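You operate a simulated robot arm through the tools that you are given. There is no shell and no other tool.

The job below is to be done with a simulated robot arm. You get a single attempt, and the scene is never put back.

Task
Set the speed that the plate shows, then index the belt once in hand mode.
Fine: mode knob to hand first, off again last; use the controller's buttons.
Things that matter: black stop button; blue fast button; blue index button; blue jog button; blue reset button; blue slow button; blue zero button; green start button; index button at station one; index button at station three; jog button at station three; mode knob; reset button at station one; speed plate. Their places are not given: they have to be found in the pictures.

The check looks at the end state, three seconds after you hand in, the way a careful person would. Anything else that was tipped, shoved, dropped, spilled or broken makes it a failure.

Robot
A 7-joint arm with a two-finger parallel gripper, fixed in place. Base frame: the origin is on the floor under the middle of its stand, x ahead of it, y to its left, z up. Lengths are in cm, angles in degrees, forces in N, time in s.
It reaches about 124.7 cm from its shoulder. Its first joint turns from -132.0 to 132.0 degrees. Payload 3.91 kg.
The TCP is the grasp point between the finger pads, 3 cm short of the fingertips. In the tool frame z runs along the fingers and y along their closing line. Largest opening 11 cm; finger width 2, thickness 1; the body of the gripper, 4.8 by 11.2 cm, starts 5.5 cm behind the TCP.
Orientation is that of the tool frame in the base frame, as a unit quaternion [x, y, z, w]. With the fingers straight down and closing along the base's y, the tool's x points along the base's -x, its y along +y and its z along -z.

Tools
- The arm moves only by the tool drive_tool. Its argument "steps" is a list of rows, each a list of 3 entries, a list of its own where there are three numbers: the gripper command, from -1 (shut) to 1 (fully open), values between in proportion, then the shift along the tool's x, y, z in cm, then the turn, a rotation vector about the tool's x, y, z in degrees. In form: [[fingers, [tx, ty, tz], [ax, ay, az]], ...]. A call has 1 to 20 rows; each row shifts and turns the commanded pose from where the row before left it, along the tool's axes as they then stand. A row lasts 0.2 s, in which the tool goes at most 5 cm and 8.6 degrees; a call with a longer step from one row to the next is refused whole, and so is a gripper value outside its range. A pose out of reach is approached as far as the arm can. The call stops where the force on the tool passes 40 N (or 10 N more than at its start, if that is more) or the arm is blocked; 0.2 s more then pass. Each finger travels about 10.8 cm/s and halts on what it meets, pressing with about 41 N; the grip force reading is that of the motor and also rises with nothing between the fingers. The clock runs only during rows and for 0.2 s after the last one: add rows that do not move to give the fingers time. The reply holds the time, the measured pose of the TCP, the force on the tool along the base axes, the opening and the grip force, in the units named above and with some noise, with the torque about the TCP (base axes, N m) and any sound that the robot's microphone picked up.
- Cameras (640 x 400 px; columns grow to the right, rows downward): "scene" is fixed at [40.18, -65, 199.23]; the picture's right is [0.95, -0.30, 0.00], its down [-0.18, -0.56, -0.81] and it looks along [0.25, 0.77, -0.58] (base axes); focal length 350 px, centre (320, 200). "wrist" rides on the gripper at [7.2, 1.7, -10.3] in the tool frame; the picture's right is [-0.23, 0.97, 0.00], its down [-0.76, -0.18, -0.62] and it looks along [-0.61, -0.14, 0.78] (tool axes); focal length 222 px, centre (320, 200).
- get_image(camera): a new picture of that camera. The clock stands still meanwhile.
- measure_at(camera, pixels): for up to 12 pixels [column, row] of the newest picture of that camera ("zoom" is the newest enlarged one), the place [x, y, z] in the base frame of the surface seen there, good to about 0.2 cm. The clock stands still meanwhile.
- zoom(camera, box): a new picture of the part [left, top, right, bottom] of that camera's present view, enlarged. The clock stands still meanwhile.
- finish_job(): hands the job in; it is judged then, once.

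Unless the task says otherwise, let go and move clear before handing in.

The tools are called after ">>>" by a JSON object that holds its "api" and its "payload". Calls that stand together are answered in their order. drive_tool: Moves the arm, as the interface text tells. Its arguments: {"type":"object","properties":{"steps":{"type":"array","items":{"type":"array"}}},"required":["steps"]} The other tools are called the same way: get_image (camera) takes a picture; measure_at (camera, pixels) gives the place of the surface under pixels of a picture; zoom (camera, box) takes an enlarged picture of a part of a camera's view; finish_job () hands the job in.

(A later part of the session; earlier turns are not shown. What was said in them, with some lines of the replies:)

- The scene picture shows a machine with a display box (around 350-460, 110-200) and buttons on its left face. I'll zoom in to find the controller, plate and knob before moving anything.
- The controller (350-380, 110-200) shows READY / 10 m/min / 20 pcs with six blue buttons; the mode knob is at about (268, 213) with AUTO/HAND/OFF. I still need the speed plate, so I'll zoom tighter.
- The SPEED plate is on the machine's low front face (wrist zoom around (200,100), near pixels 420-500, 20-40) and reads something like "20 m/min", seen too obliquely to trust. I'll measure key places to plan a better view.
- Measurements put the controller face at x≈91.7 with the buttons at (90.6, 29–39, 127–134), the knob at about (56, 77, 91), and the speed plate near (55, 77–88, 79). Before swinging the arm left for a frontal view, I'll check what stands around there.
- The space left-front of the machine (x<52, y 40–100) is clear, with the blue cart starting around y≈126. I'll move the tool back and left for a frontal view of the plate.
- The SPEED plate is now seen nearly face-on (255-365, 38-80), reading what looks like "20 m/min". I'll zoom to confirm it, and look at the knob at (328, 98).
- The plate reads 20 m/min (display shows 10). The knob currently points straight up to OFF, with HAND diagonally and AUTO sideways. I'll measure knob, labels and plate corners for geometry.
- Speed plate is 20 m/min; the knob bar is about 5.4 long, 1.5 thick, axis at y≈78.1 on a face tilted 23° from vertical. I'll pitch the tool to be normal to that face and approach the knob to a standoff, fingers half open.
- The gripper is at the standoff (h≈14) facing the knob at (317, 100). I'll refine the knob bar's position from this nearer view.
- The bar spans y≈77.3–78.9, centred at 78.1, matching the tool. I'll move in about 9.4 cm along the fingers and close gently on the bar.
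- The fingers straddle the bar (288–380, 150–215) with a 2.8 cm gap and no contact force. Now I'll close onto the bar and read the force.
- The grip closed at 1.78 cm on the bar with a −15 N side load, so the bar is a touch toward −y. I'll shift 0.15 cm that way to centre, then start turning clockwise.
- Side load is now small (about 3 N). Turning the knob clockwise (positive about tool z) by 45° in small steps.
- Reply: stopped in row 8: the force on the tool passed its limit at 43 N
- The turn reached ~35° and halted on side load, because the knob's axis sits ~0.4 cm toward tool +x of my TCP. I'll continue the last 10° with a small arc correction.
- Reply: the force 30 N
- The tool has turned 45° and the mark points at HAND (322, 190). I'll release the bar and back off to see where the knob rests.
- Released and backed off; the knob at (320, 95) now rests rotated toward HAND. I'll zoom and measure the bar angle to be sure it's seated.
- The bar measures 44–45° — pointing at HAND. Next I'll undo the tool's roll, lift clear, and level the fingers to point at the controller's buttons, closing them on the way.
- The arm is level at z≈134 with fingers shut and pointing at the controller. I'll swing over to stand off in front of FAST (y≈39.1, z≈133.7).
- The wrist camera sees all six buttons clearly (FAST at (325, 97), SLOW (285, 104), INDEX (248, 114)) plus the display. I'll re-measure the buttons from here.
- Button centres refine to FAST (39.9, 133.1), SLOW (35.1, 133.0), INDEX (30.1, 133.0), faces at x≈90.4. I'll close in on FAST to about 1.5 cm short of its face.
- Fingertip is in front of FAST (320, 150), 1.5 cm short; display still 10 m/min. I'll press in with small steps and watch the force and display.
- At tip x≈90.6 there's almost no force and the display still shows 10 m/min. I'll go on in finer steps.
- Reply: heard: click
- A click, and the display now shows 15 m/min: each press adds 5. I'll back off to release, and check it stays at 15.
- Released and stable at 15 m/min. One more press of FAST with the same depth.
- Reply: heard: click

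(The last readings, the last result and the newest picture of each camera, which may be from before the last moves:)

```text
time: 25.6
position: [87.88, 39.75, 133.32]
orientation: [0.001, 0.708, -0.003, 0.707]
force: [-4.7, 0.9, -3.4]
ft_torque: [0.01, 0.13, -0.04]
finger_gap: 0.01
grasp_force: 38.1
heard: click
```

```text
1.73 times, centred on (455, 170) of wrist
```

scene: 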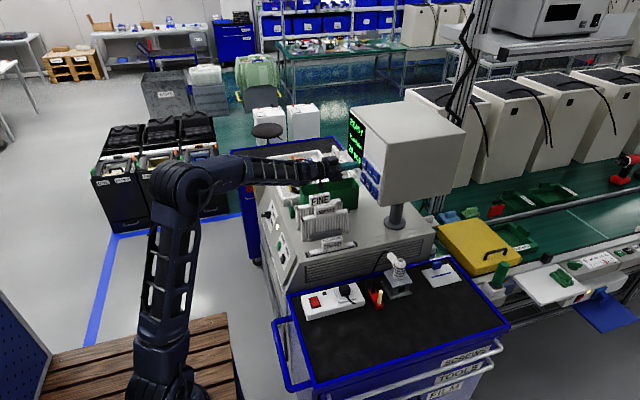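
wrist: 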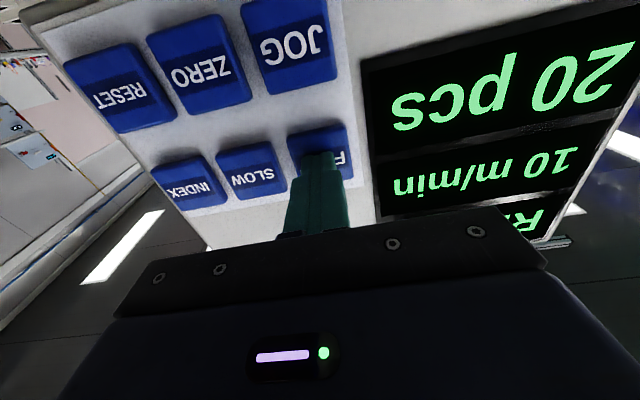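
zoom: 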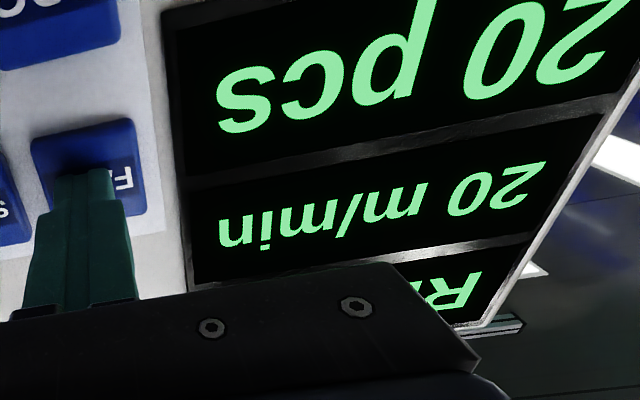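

Display now reads 20 m/min, matching the plate. I'll back off and shift over to INDEX (y≈30.1).

>>> {"api": "drive_tool", "payload": {"steps": [[-1, [0, 0, -1.3], [0, 0, 0]], [-1, [0, 0, -1.5], [0, 0, 0]], [-1, [0.15, -3.2, 0], [0, 0, 0]], [-1, [0, -3.2, 0], [0, 0, 0]], [-1, [0, -3.2, 0], [0, 0, 0]], [-1, [0, 0, 0], [0, 0, 0]]]}}

>>> {"api": "get_image", "payload": {"camera": "wrist"}}

>>> {"api": "get_image", "payload": {"camera": "scene"}}

```text
time: 27.1
position: [85.28, 30.1, 133.23]
orientation: [0.0, 0.707, -0.002, 0.707]
force: [-0.3, 0.6, -0.2]
ft_torque: [0.02, 0.0, 0.01]
finger_gap: 0.01
grasp_force: 37.8
```

```text
taken
```

wrist: 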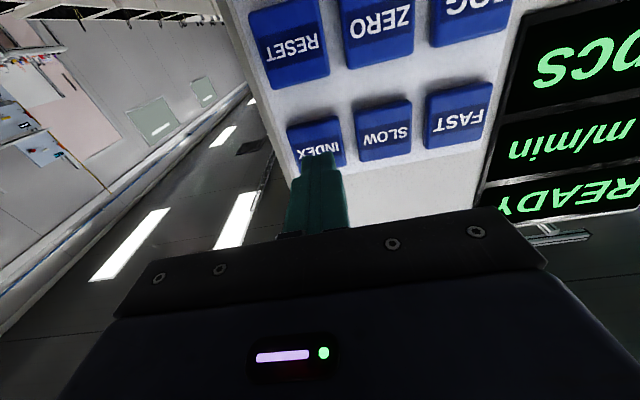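

```text
taken
```

scene: 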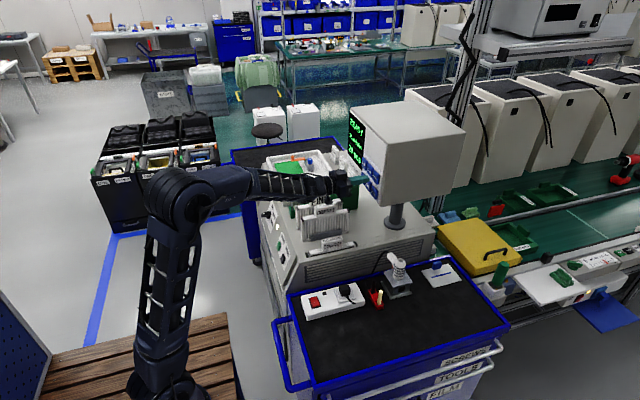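

The fingertip faces INDEX at (320, 145). Before pressing, I'll confirm the display, the knob and the belt state.

>>> {"api": "zoom", "payload": {"camera": "scene", "box": [330, 95, 400, 205]}}

>>> {"api": "zoom", "payload": {"camera": "scene", "box": [250, 190, 310, 270]}}

>>> {"api": "zoom", "payload": {"camera": "scene", "box": [430, 170, 640, 300]}}

```text
3.64 times, centred on (365, 150) of scene
```

zoom: 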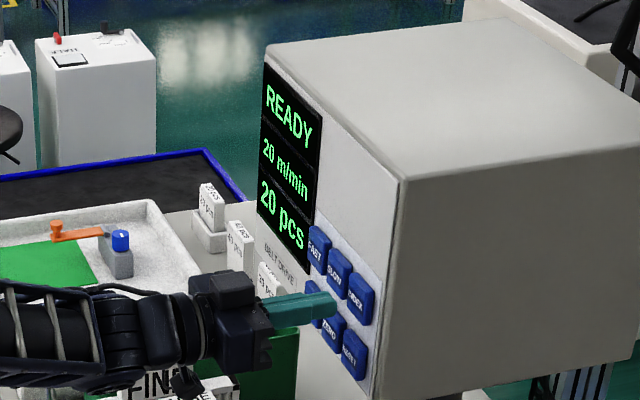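

```text
5.00 times, centred on (280, 230) of scene
```

zoom: 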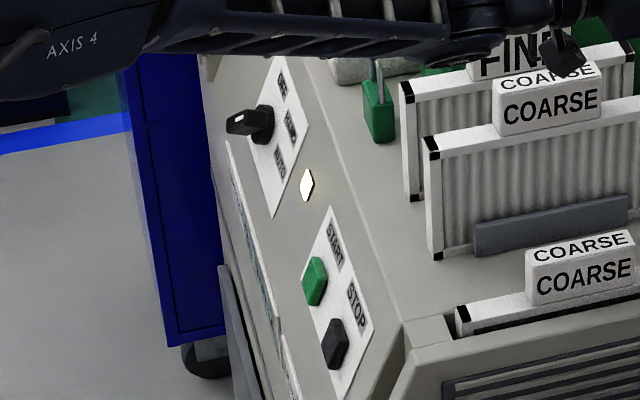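

```text
3.05 times, centred on (535, 235) of scene
```

zoom: 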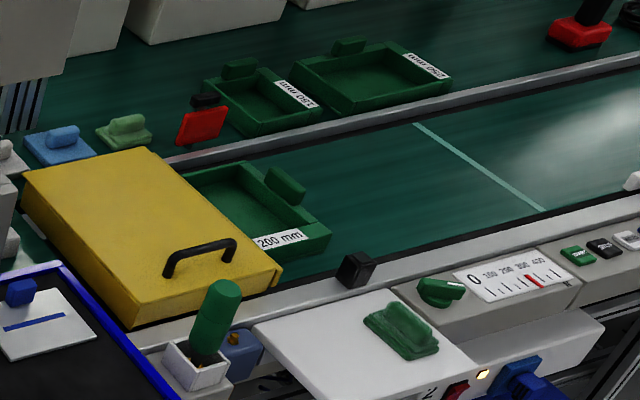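

Display reads READY / 20 m/min / 20 pcs, the knob is at HAND and the belt is still. Now I'll press INDEX once, to the same depth as before.

>>> {"api": "drive_tool", "payload": {"steps": [[-1, [0, 0, 1.9], [0, 0, 0]], [-1, [0, 0, 0.5], [0, 0, 0]], [-1, [0, 0, 0.2], [0, 0, 0]], [-1, [0, 0, 0.15], [0, 0, 0]]]}}

>>> {"api": "get_image", "payload": {"camera": "wrist"}}

>>> {"api": "get_image", "payload": {"camera": "scene"}}

```text
time: 28.1
position: [87.9, 30.09, 133.13]
orientation: [0.001, 0.707, -0.002, 0.707]
force: [-3.6, -0.7, -2.1]
ft_torque: [-0.02, 0.08, 0.01]
finger_gap: 0.0
grasp_force: 37.9
heard: click
```

```text
taken
```

wrist: 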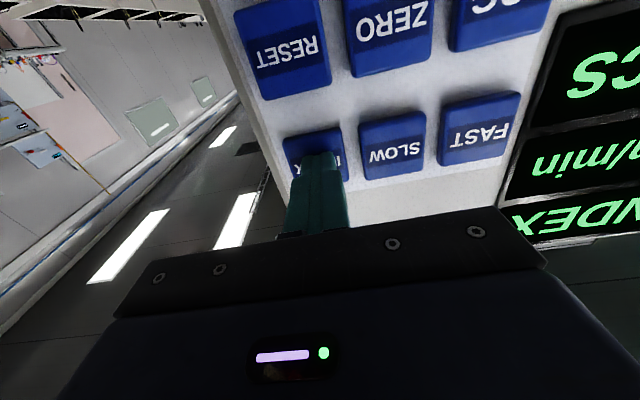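

```text
taken
```

scene: 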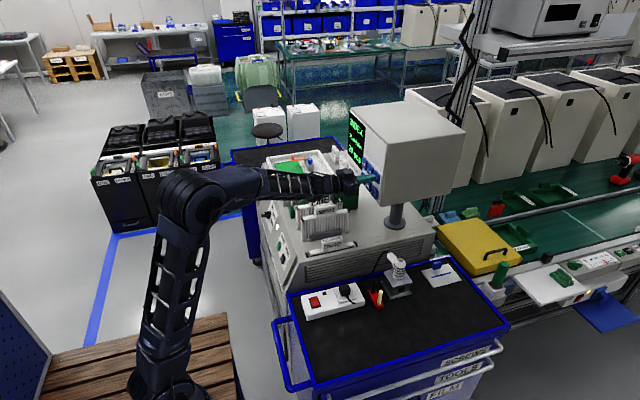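

A click, and the display's first line now reads INDEX, so the belt is indexing. I'll release straight away and wait a little while watching the display.

>>> {"api": "drive_tool", "payload": {"steps": [[-1, [0, 0, -1.3], [0, 0, 0]], [-1, [0, 0, -3], [0, 0, 0]], [-1, [0, 0, -4], [0, 0, 0]], [-1, [0, 0, -4], [0, 0, 0]], [-1, [0, 0, 0], [0, 0, 0]]]}}

>>> {"api": "zoom", "payload": {"camera": "scene", "box": [330, 95, 400, 205]}}

>>> {"api": "zoom", "payload": {"camera": "scene", "box": [430, 170, 640, 300]}}

```text
time: 29.2
position: [75.64, 30.22, 133.21]
orientation: [0.001, 0.707, -0.002, 0.707]
force: [-0.2, -0.2, 0.9]
ft_torque: [-0.01, 0.0, -0.02]
finger_gap: 0.02
grasp_force: 37.2
```

```text
3.64 times, centred on (365, 150) of scene
```

zoom: 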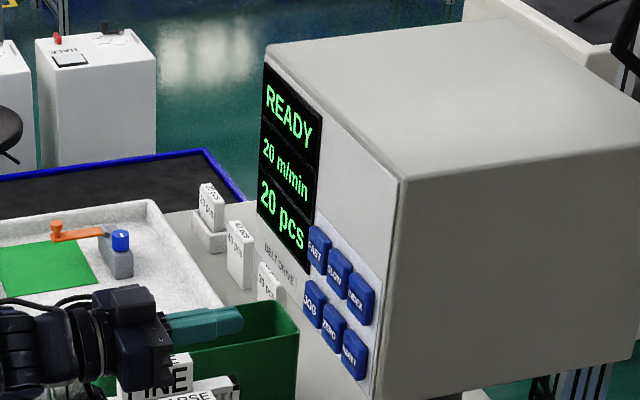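

```text
3.05 times, centred on (535, 235) of scene
```

zoom: 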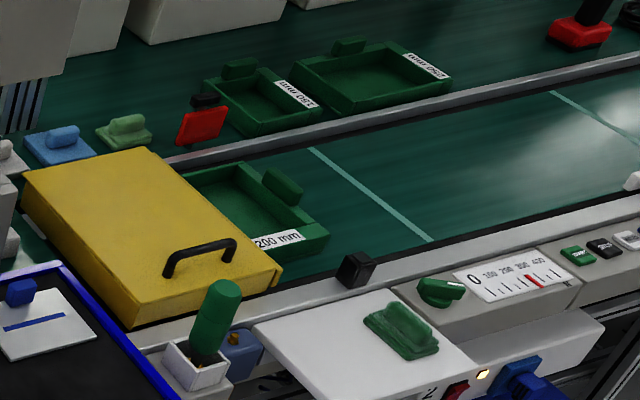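

The belt lines have moved on by one step and the display is back to READY / 20 m/min / 20 pcs. Now back to the mode knob: first swing left and clear, then pitch down again.

>>> {"api": "drive_tool", "payload": {"steps": [[-1, [-0.06, 3.677, -2.66], [0, 0, 0]], [-1, [-0.06, 3.677, -2.66], [0, 0, 0]], [-1, [-0.06, 3.677, -2.66], [0, 0, 0]], [-1, [-0.06, 3.677, -2.66], [0, 0, 0]], [-1, [-0.06, 3.677, -2.66], [0, 0, 0]], [-1, [-0.06, 3.677, -2.66], [0, 0, 0]], [-1, [-0.06, 3.677, -2.66], [0, 0, 0]], [-1, [-0.06, 3.677, -2.66], [0, 0, 0]], [-1, [-0.06, 3.677, -2.66], [0, 0, 0]], [-1, [-0.06, 3.677, -2.66], [0, 0, 0]], [-1, [-0.06, 3.677, -2.66], [0, 0, 0]], [-1, [-0.06, 3.677, -2.66], [0, 0, 0]], [-1, [-0.06, 3.677, -2.66], [0, 0, 0]], [-0.3, [0, 0, 0], [0, 7.6, 0]], [-0.3, [0, 0, 0], [0, 7.6, 0]], [-0.3, [0, 0, 0], [0, 7.6, 0]], [-0.3, [0, 0, 0], [0, 0, 0]]]}}

>>> {"api": "get_image", "payload": {"camera": "scene"}}

>>> {"api": "zoom", "payload": {"camera": "scene", "box": [330, 95, 400, 205]}}

```text
time: 32.9
position: [41.08, 78.14, 133.97]
orientation: [0.001, 0.833, -0.002, 0.553]
force: [-0.4, -0.8, -0.9]
ft_torque: [0.02, 0.0, 0.0]
finger_gap: 3.84
grasp_force: 0.0
```

```text
taken
```

scene: 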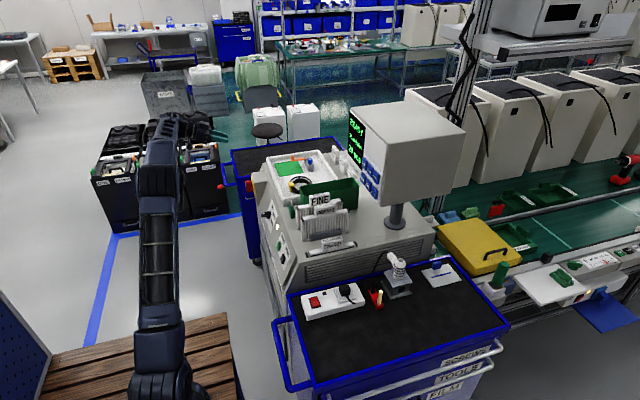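

```text
3.64 times, centred on (365, 150) of scene
```

zoom: 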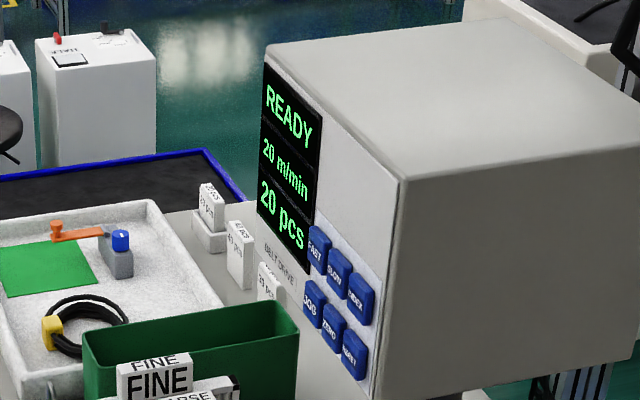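

Display stable at READY / 20 m/min. Now I'll descend to the standoff in front of the knob's axis and roll 45° to match its bar.

>>> {"api": "drive_tool", "payload": {"steps": [[-0.1, [3.969, -0.01, 2.053], [0, 0, 0]], [-0.1, [3.969, -0.01, 2.053], [0, 0, 0]], [-0.1, [3.969, -0.01, 2.053], [0, 0, 0]], [-0.1, [3.969, -0.01, 2.053], [0, 0, 0]], [-0.1, [3.969, -0.01, 2.053], [0, 0, 0]], [-0.1, [3.969, -0.01, 2.053], [0, 0, 0]], [-0.1, [3.969, -0.01, 2.053], [0, 0, 0]], [-0.1, [3.969, -0.01, 2.053], [0, 0, 0]], [-0.1, [3.969, -0.01, 2.053], [0, 0, 0]], [-0.1, [0, 0, 0], [0, 0, 7.5]], [-0.1, [0, 0, 0], [0, 0, 7.5]], [-0.1, [0, 0, 0], [0, 0, 7.5]], [-0.1, [0, 0, 0], [0, 0, 7.5]], [-0.1, [0, 0, 0], [0, 0, 7.5]], [-0.1, [0, 0, 0], [0, 0, 7.5]], [-0.1, [0, 0, 0], [0, 0, 0]]]}}

>>> {"api": "get_image", "payload": {"camera": "wrist"}}

>>> {"api": "zoom", "payload": {"camera": "wrist", "box": [260, 30, 390, 180]}}

```text
time: 36.2
position: [44.26, 77.98, 93.82]
orientation: [0.321, 0.769, 0.21, 0.511]
force: [-0.2, 0.7, 0.0]
ft_torque: [-0.02, -0.04, -0.01]
finger_gap: 4.96
grasp_force: 0.0
```

```text
taken
```

wrist: 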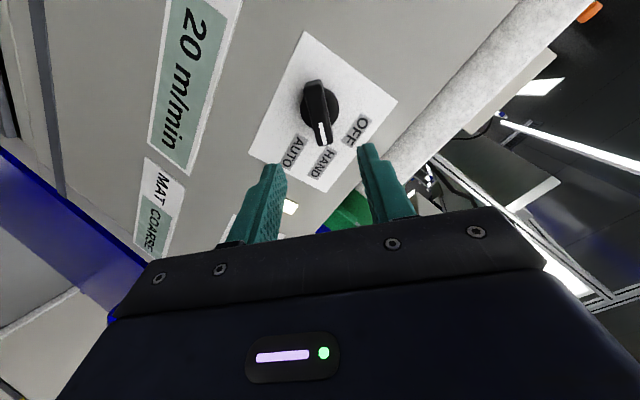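

```text
2.67 times, centred on (325, 105) of wrist
```

zoom: 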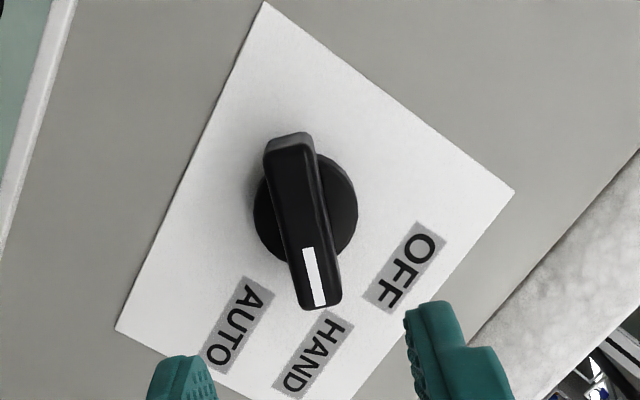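

The roll matches the bar. I'll re-measure the knob's axis and bar from here before gripping.

>>> {"api": "measure_at", "payload": {"camera": "zoom", "pixels": [[269, 165], [312, 160], [278, 210], [320, 205], [292, 270], [334, 265], [305, 235], [290, 145], [325, 300], [352, 200], [260, 215], [345, 180]]}}

```text
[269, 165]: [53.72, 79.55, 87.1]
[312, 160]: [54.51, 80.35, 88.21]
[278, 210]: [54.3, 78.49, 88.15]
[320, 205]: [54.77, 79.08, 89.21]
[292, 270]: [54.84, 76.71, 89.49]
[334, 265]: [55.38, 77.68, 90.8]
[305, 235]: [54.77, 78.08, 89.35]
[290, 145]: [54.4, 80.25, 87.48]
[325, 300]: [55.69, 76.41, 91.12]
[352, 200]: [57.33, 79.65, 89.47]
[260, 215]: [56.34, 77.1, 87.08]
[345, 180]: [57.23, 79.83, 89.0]
```

Bar centre and tool agree within about 0.1 cm (bar at 45°). I'll move in 10.3 cm with a tiny lateral trim and then close in stages.

>>> {"api": "drive_tool", "payload": {"steps": [[-0.1, [0.1, 0.06, 4.0], [0, 0, 0]], [-0.1, [0, 0, 3.5], [0, 0, 0]], [-0.1, [0, 0, 1.8], [0, 0, 0]], [-0.1, [0, 0, 1.05], [0, 0, 0]], [-0.1, [0, 0, 0], [0, 0, 0]], [-0.5, [0, 0, 0], [0, 0, 0]], [-0.65, [0, 0, 0], [0, 0, 0]], [-0.75, [0, 0, 0], [0, 0, 0]], [-0.8, [0, 0, 0], [0, 0, 0]]]}}

>>> {"api": "get_image", "payload": {"camera": "wrist"}}

```text
time: 38.2
position: [53.65, 77.96, 89.79]
orientation: [0.319, 0.77, 0.21, 0.512]
force: [-1.7, -5.8, -3.1]
ft_torque: [0.16, -0.6, 0.42]
finger_gap: 1.78
grasp_force: 45.5
```

```text
taken
```

wrist: 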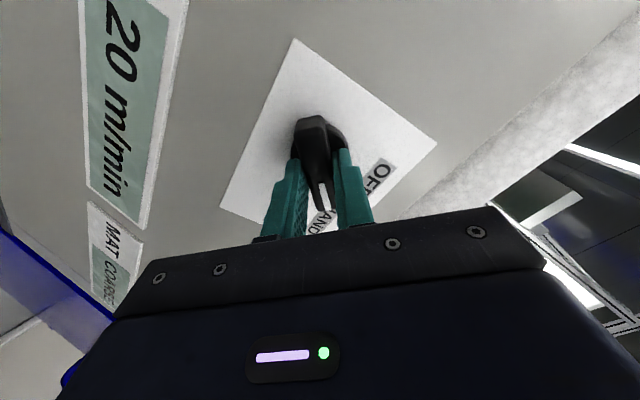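

Firm grip (1.78 cm gap) with little side load. Now turning back counter‑clockwise by 45° to OFF.

>>> {"api": "drive_tool", "payload": {"steps": [[-0.8, [0, 0, 0], [0, 0, -4]], [-0.8, [0, 0, 0], [0, 0, -4]], [-0.8, [0, 0, 0], [0, 0, -4]], [-0.8, [0, 0, 0], [0, 0, -4]], [-0.8, [0, 0, 0], [0, 0, -4]], [-0.8, [0, 0, 0], [0, 0, -4]], [-0.8, [0, 0, 0], [0, 0, -4]], [-0.8, [0, 0, 0], [0, 0, -4]], [-0.8, [0, 0, 0], [0, 0, -4]], [-0.8, [0, 0, 0], [0, 0, -4]], [-0.8, [0, 0, 0], [0, 0, -4]], [-0.8, [0, 0, 0], [0, 0, -1]], [-0.8, [0, 0, 0], [0, 0, 0]]]}}

>>> {"api": "get_image", "payload": {"camera": "wrist"}}

```text
time: 41.0
position: [53.52, 78.04, 89.78]
orientation: [0.001, 0.834, -0.002, 0.552]
force: [-22.7, -10.4, -7.7]
ft_torque: [0.15, 1.18, 0.14]
finger_gap: 1.79
grasp_force: 45.2
```

```text
taken
```

wrist: 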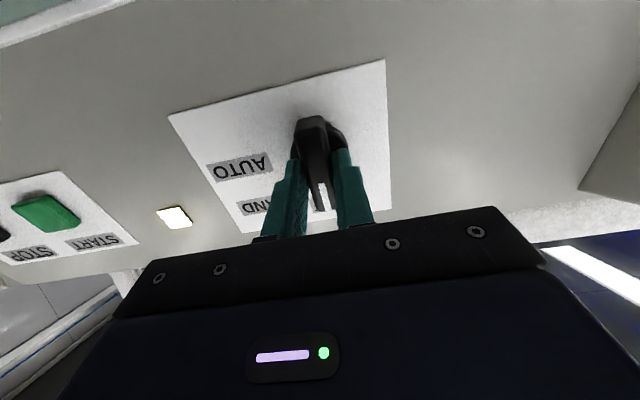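

The bar is back upright toward OFF. I'll release and back off straight out, then check the knob.

>>> {"api": "drive_tool", "payload": {"steps": [[-0.6, [0, 0, 0], [0, 0, 0]], [-0.2, [0, 0, 0], [0, 0, 0]], [-0.2, [0, 0, -1.5], [0, 0, 0]], [-0.2, [0, 0, -3.5], [0, 0, 0]], [-0.2, [0, 0, -4.5], [0, 0, 0]], [-0.2, [0, 0, -4.5], [0, 0, 0]], [-0.2, [0, 0, 0], [0, 0, 0]]]}}

>>> {"api": "get_image", "payload": {"camera": "wrist"}}

>>> {"api": "zoom", "payload": {"camera": "wrist", "box": [220, 40, 390, 180]}}

```text
time: 42.6
position: [40.87, 78.07, 95.22]
orientation: [0.0, 0.833, -0.001, 0.553]
force: [0.3, -0.4, -0.2]
ft_torque: [-0.01, 0.03, -0.01]
finger_gap: 4.4
grasp_force: 0.0
```

```text
taken
```

wrist: 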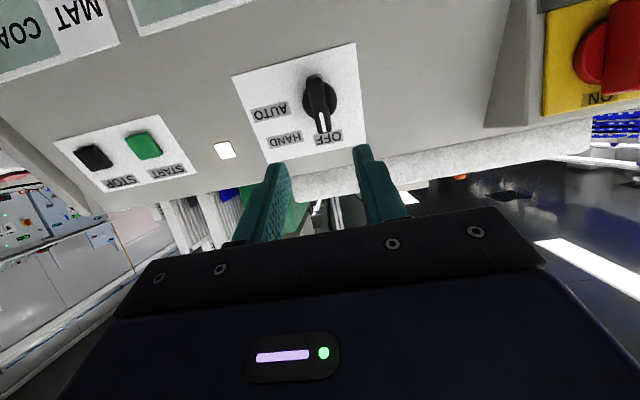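

```text
2.86 times, centred on (305, 110) of wrist
```

zoom: 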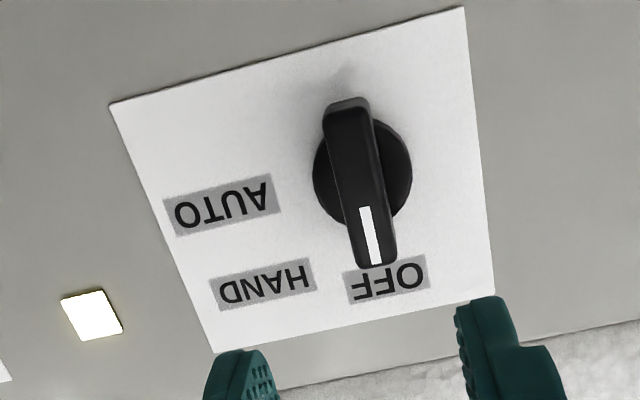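

The knob's mark points to OFF again (zoom (370, 235)). I'll measure the bar's angle and check the display, belt and surroundings.

>>> {"api": "measure_at", "payload": {"camera": "zoom", "pixels": [[330, 130], [365, 125], [345, 185], [378, 180], [358, 240], [392, 240], [348, 110], [375, 258]]}}

>>> {"api": "get_image", "payload": {"camera": "scene"}}

>>> {"api": "zoom", "payload": {"camera": "scene", "box": [330, 95, 400, 205]}}

>>> {"api": "zoom", "payload": {"camera": "scene", "box": [430, 170, 640, 300]}}

>>> {"api": "zoom", "payload": {"camera": "scene", "box": [240, 140, 380, 300]}}

```text
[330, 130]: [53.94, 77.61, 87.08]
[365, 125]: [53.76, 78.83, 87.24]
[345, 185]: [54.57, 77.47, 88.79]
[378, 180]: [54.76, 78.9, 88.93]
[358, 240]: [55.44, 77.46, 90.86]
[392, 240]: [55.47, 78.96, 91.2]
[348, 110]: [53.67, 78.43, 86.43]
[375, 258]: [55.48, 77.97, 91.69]
```

```text
taken
```

scene: 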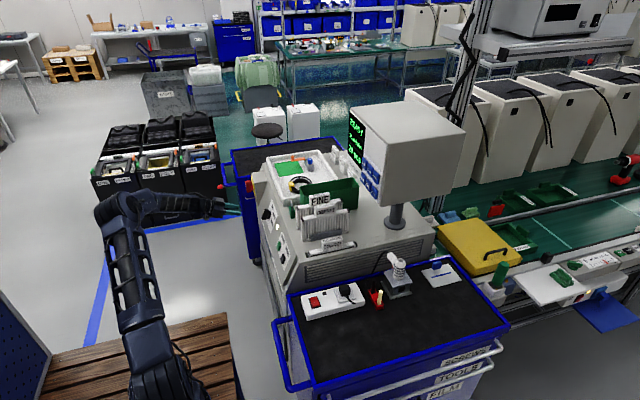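

```text
3.64 times, centred on (365, 150) of scene
```

zoom: 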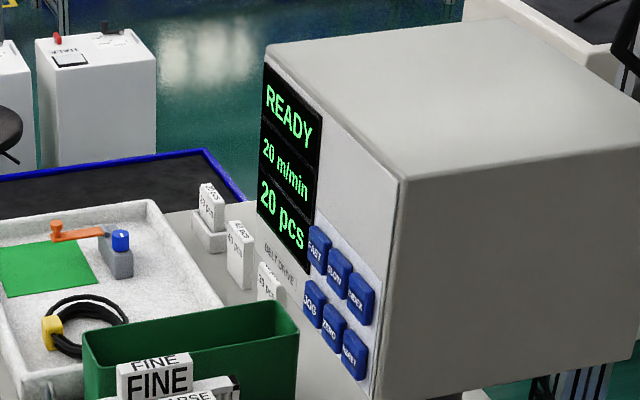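

```text
3.05 times, centred on (535, 235) of scene
```

zoom: 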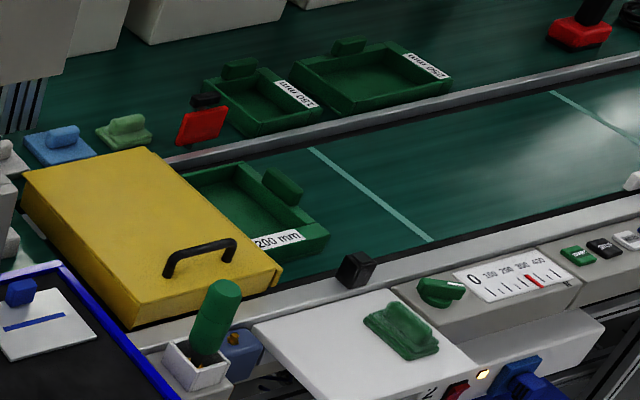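

```text
2.50 times, centred on (310, 220) of scene
```

zoom: 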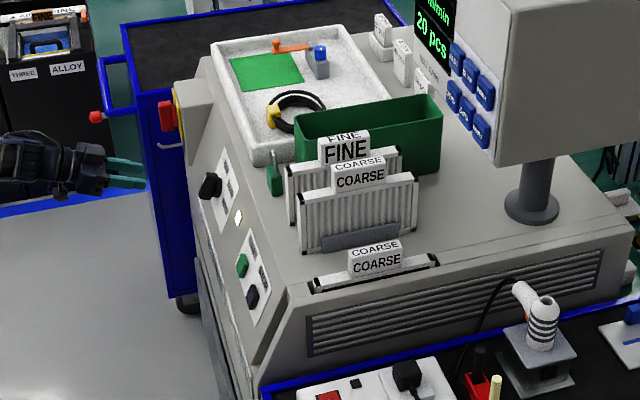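

The knob bar measures upright at OFF (edges at constant y), the display reads READY / 20 m/min, the belt has advanced one index, and nothing else has moved. I'll retreat a bit more, then hand in.

>>> {"api": "drive_tool", "payload": {"steps": [[-0.2, [-2, 0, -4], [0, 0, 0]], [-0.2, [-2, 0, -4], [0, 0, 0]], [-0.2, [-2, 0, -4], [0, 0, 0]], [-0.2, [0, 0, 0], [0, 0, 0]], [-0.2, [0, 0, 0], [0, 0, 0]]]}}

>>> {"api": "zoom", "payload": {"camera": "scene", "box": [240, 95, 400, 265]}}

```text
time: 43.9
position: [32.19, 78.13, 105.27]
orientation: [0.0, 0.833, -0.001, 0.553]
force: [0.1, 0.2, 0.2]
ft_torque: [0.02, -0.04, 0.0]
finger_gap: 4.4
grasp_force: 0.0
```

```text
2.35 times, centred on (320, 180) of scene
```

zoom: 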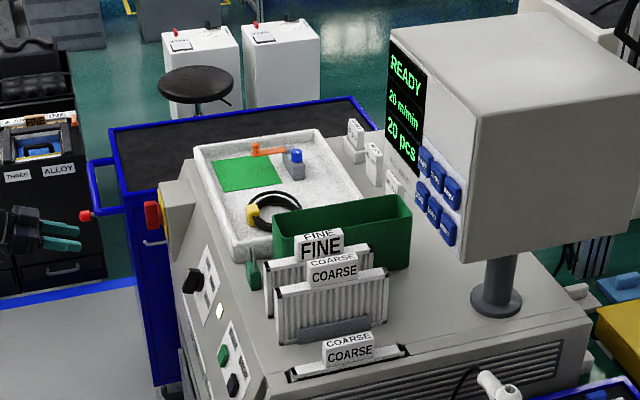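

The arm is clear, the display reads READY / 20 m/min, and the knob is at OFF (zoom (195, 280)). The job is complete, so I'm handing it in.

>>> {"api": "finish_job", "payload": {}}

```text
The job is handed in.
```

The job is handed in, and the last pictures before that show everything as asked; the check's verdict has not come back to me.

- **Mode knob:** turned from OFF to HAND first and back to OFF last. The bar measured upright at OFF after release.
- **Speed:** the plate reads 20 m/min. Two presses of FAST on the controller took the display from 10 to 15 to 20 m/min.
- **Index:** I pressed INDEX on the controller once with the knob at HAND. The display showed INDEX, the belt lines moved on, and it returned to READY.
- **End state:** the display reads READY / 20 m/min / 20 pcs. The arm is clear of the machine, and I saw nothing else moved or tipped.

While I was turning the knob to HAND, the first turn stopped at about 35° when side force passed the 40 N limit. I finished the turn with a small correction, and the knob came to rest at 45°, pointing at HAND.
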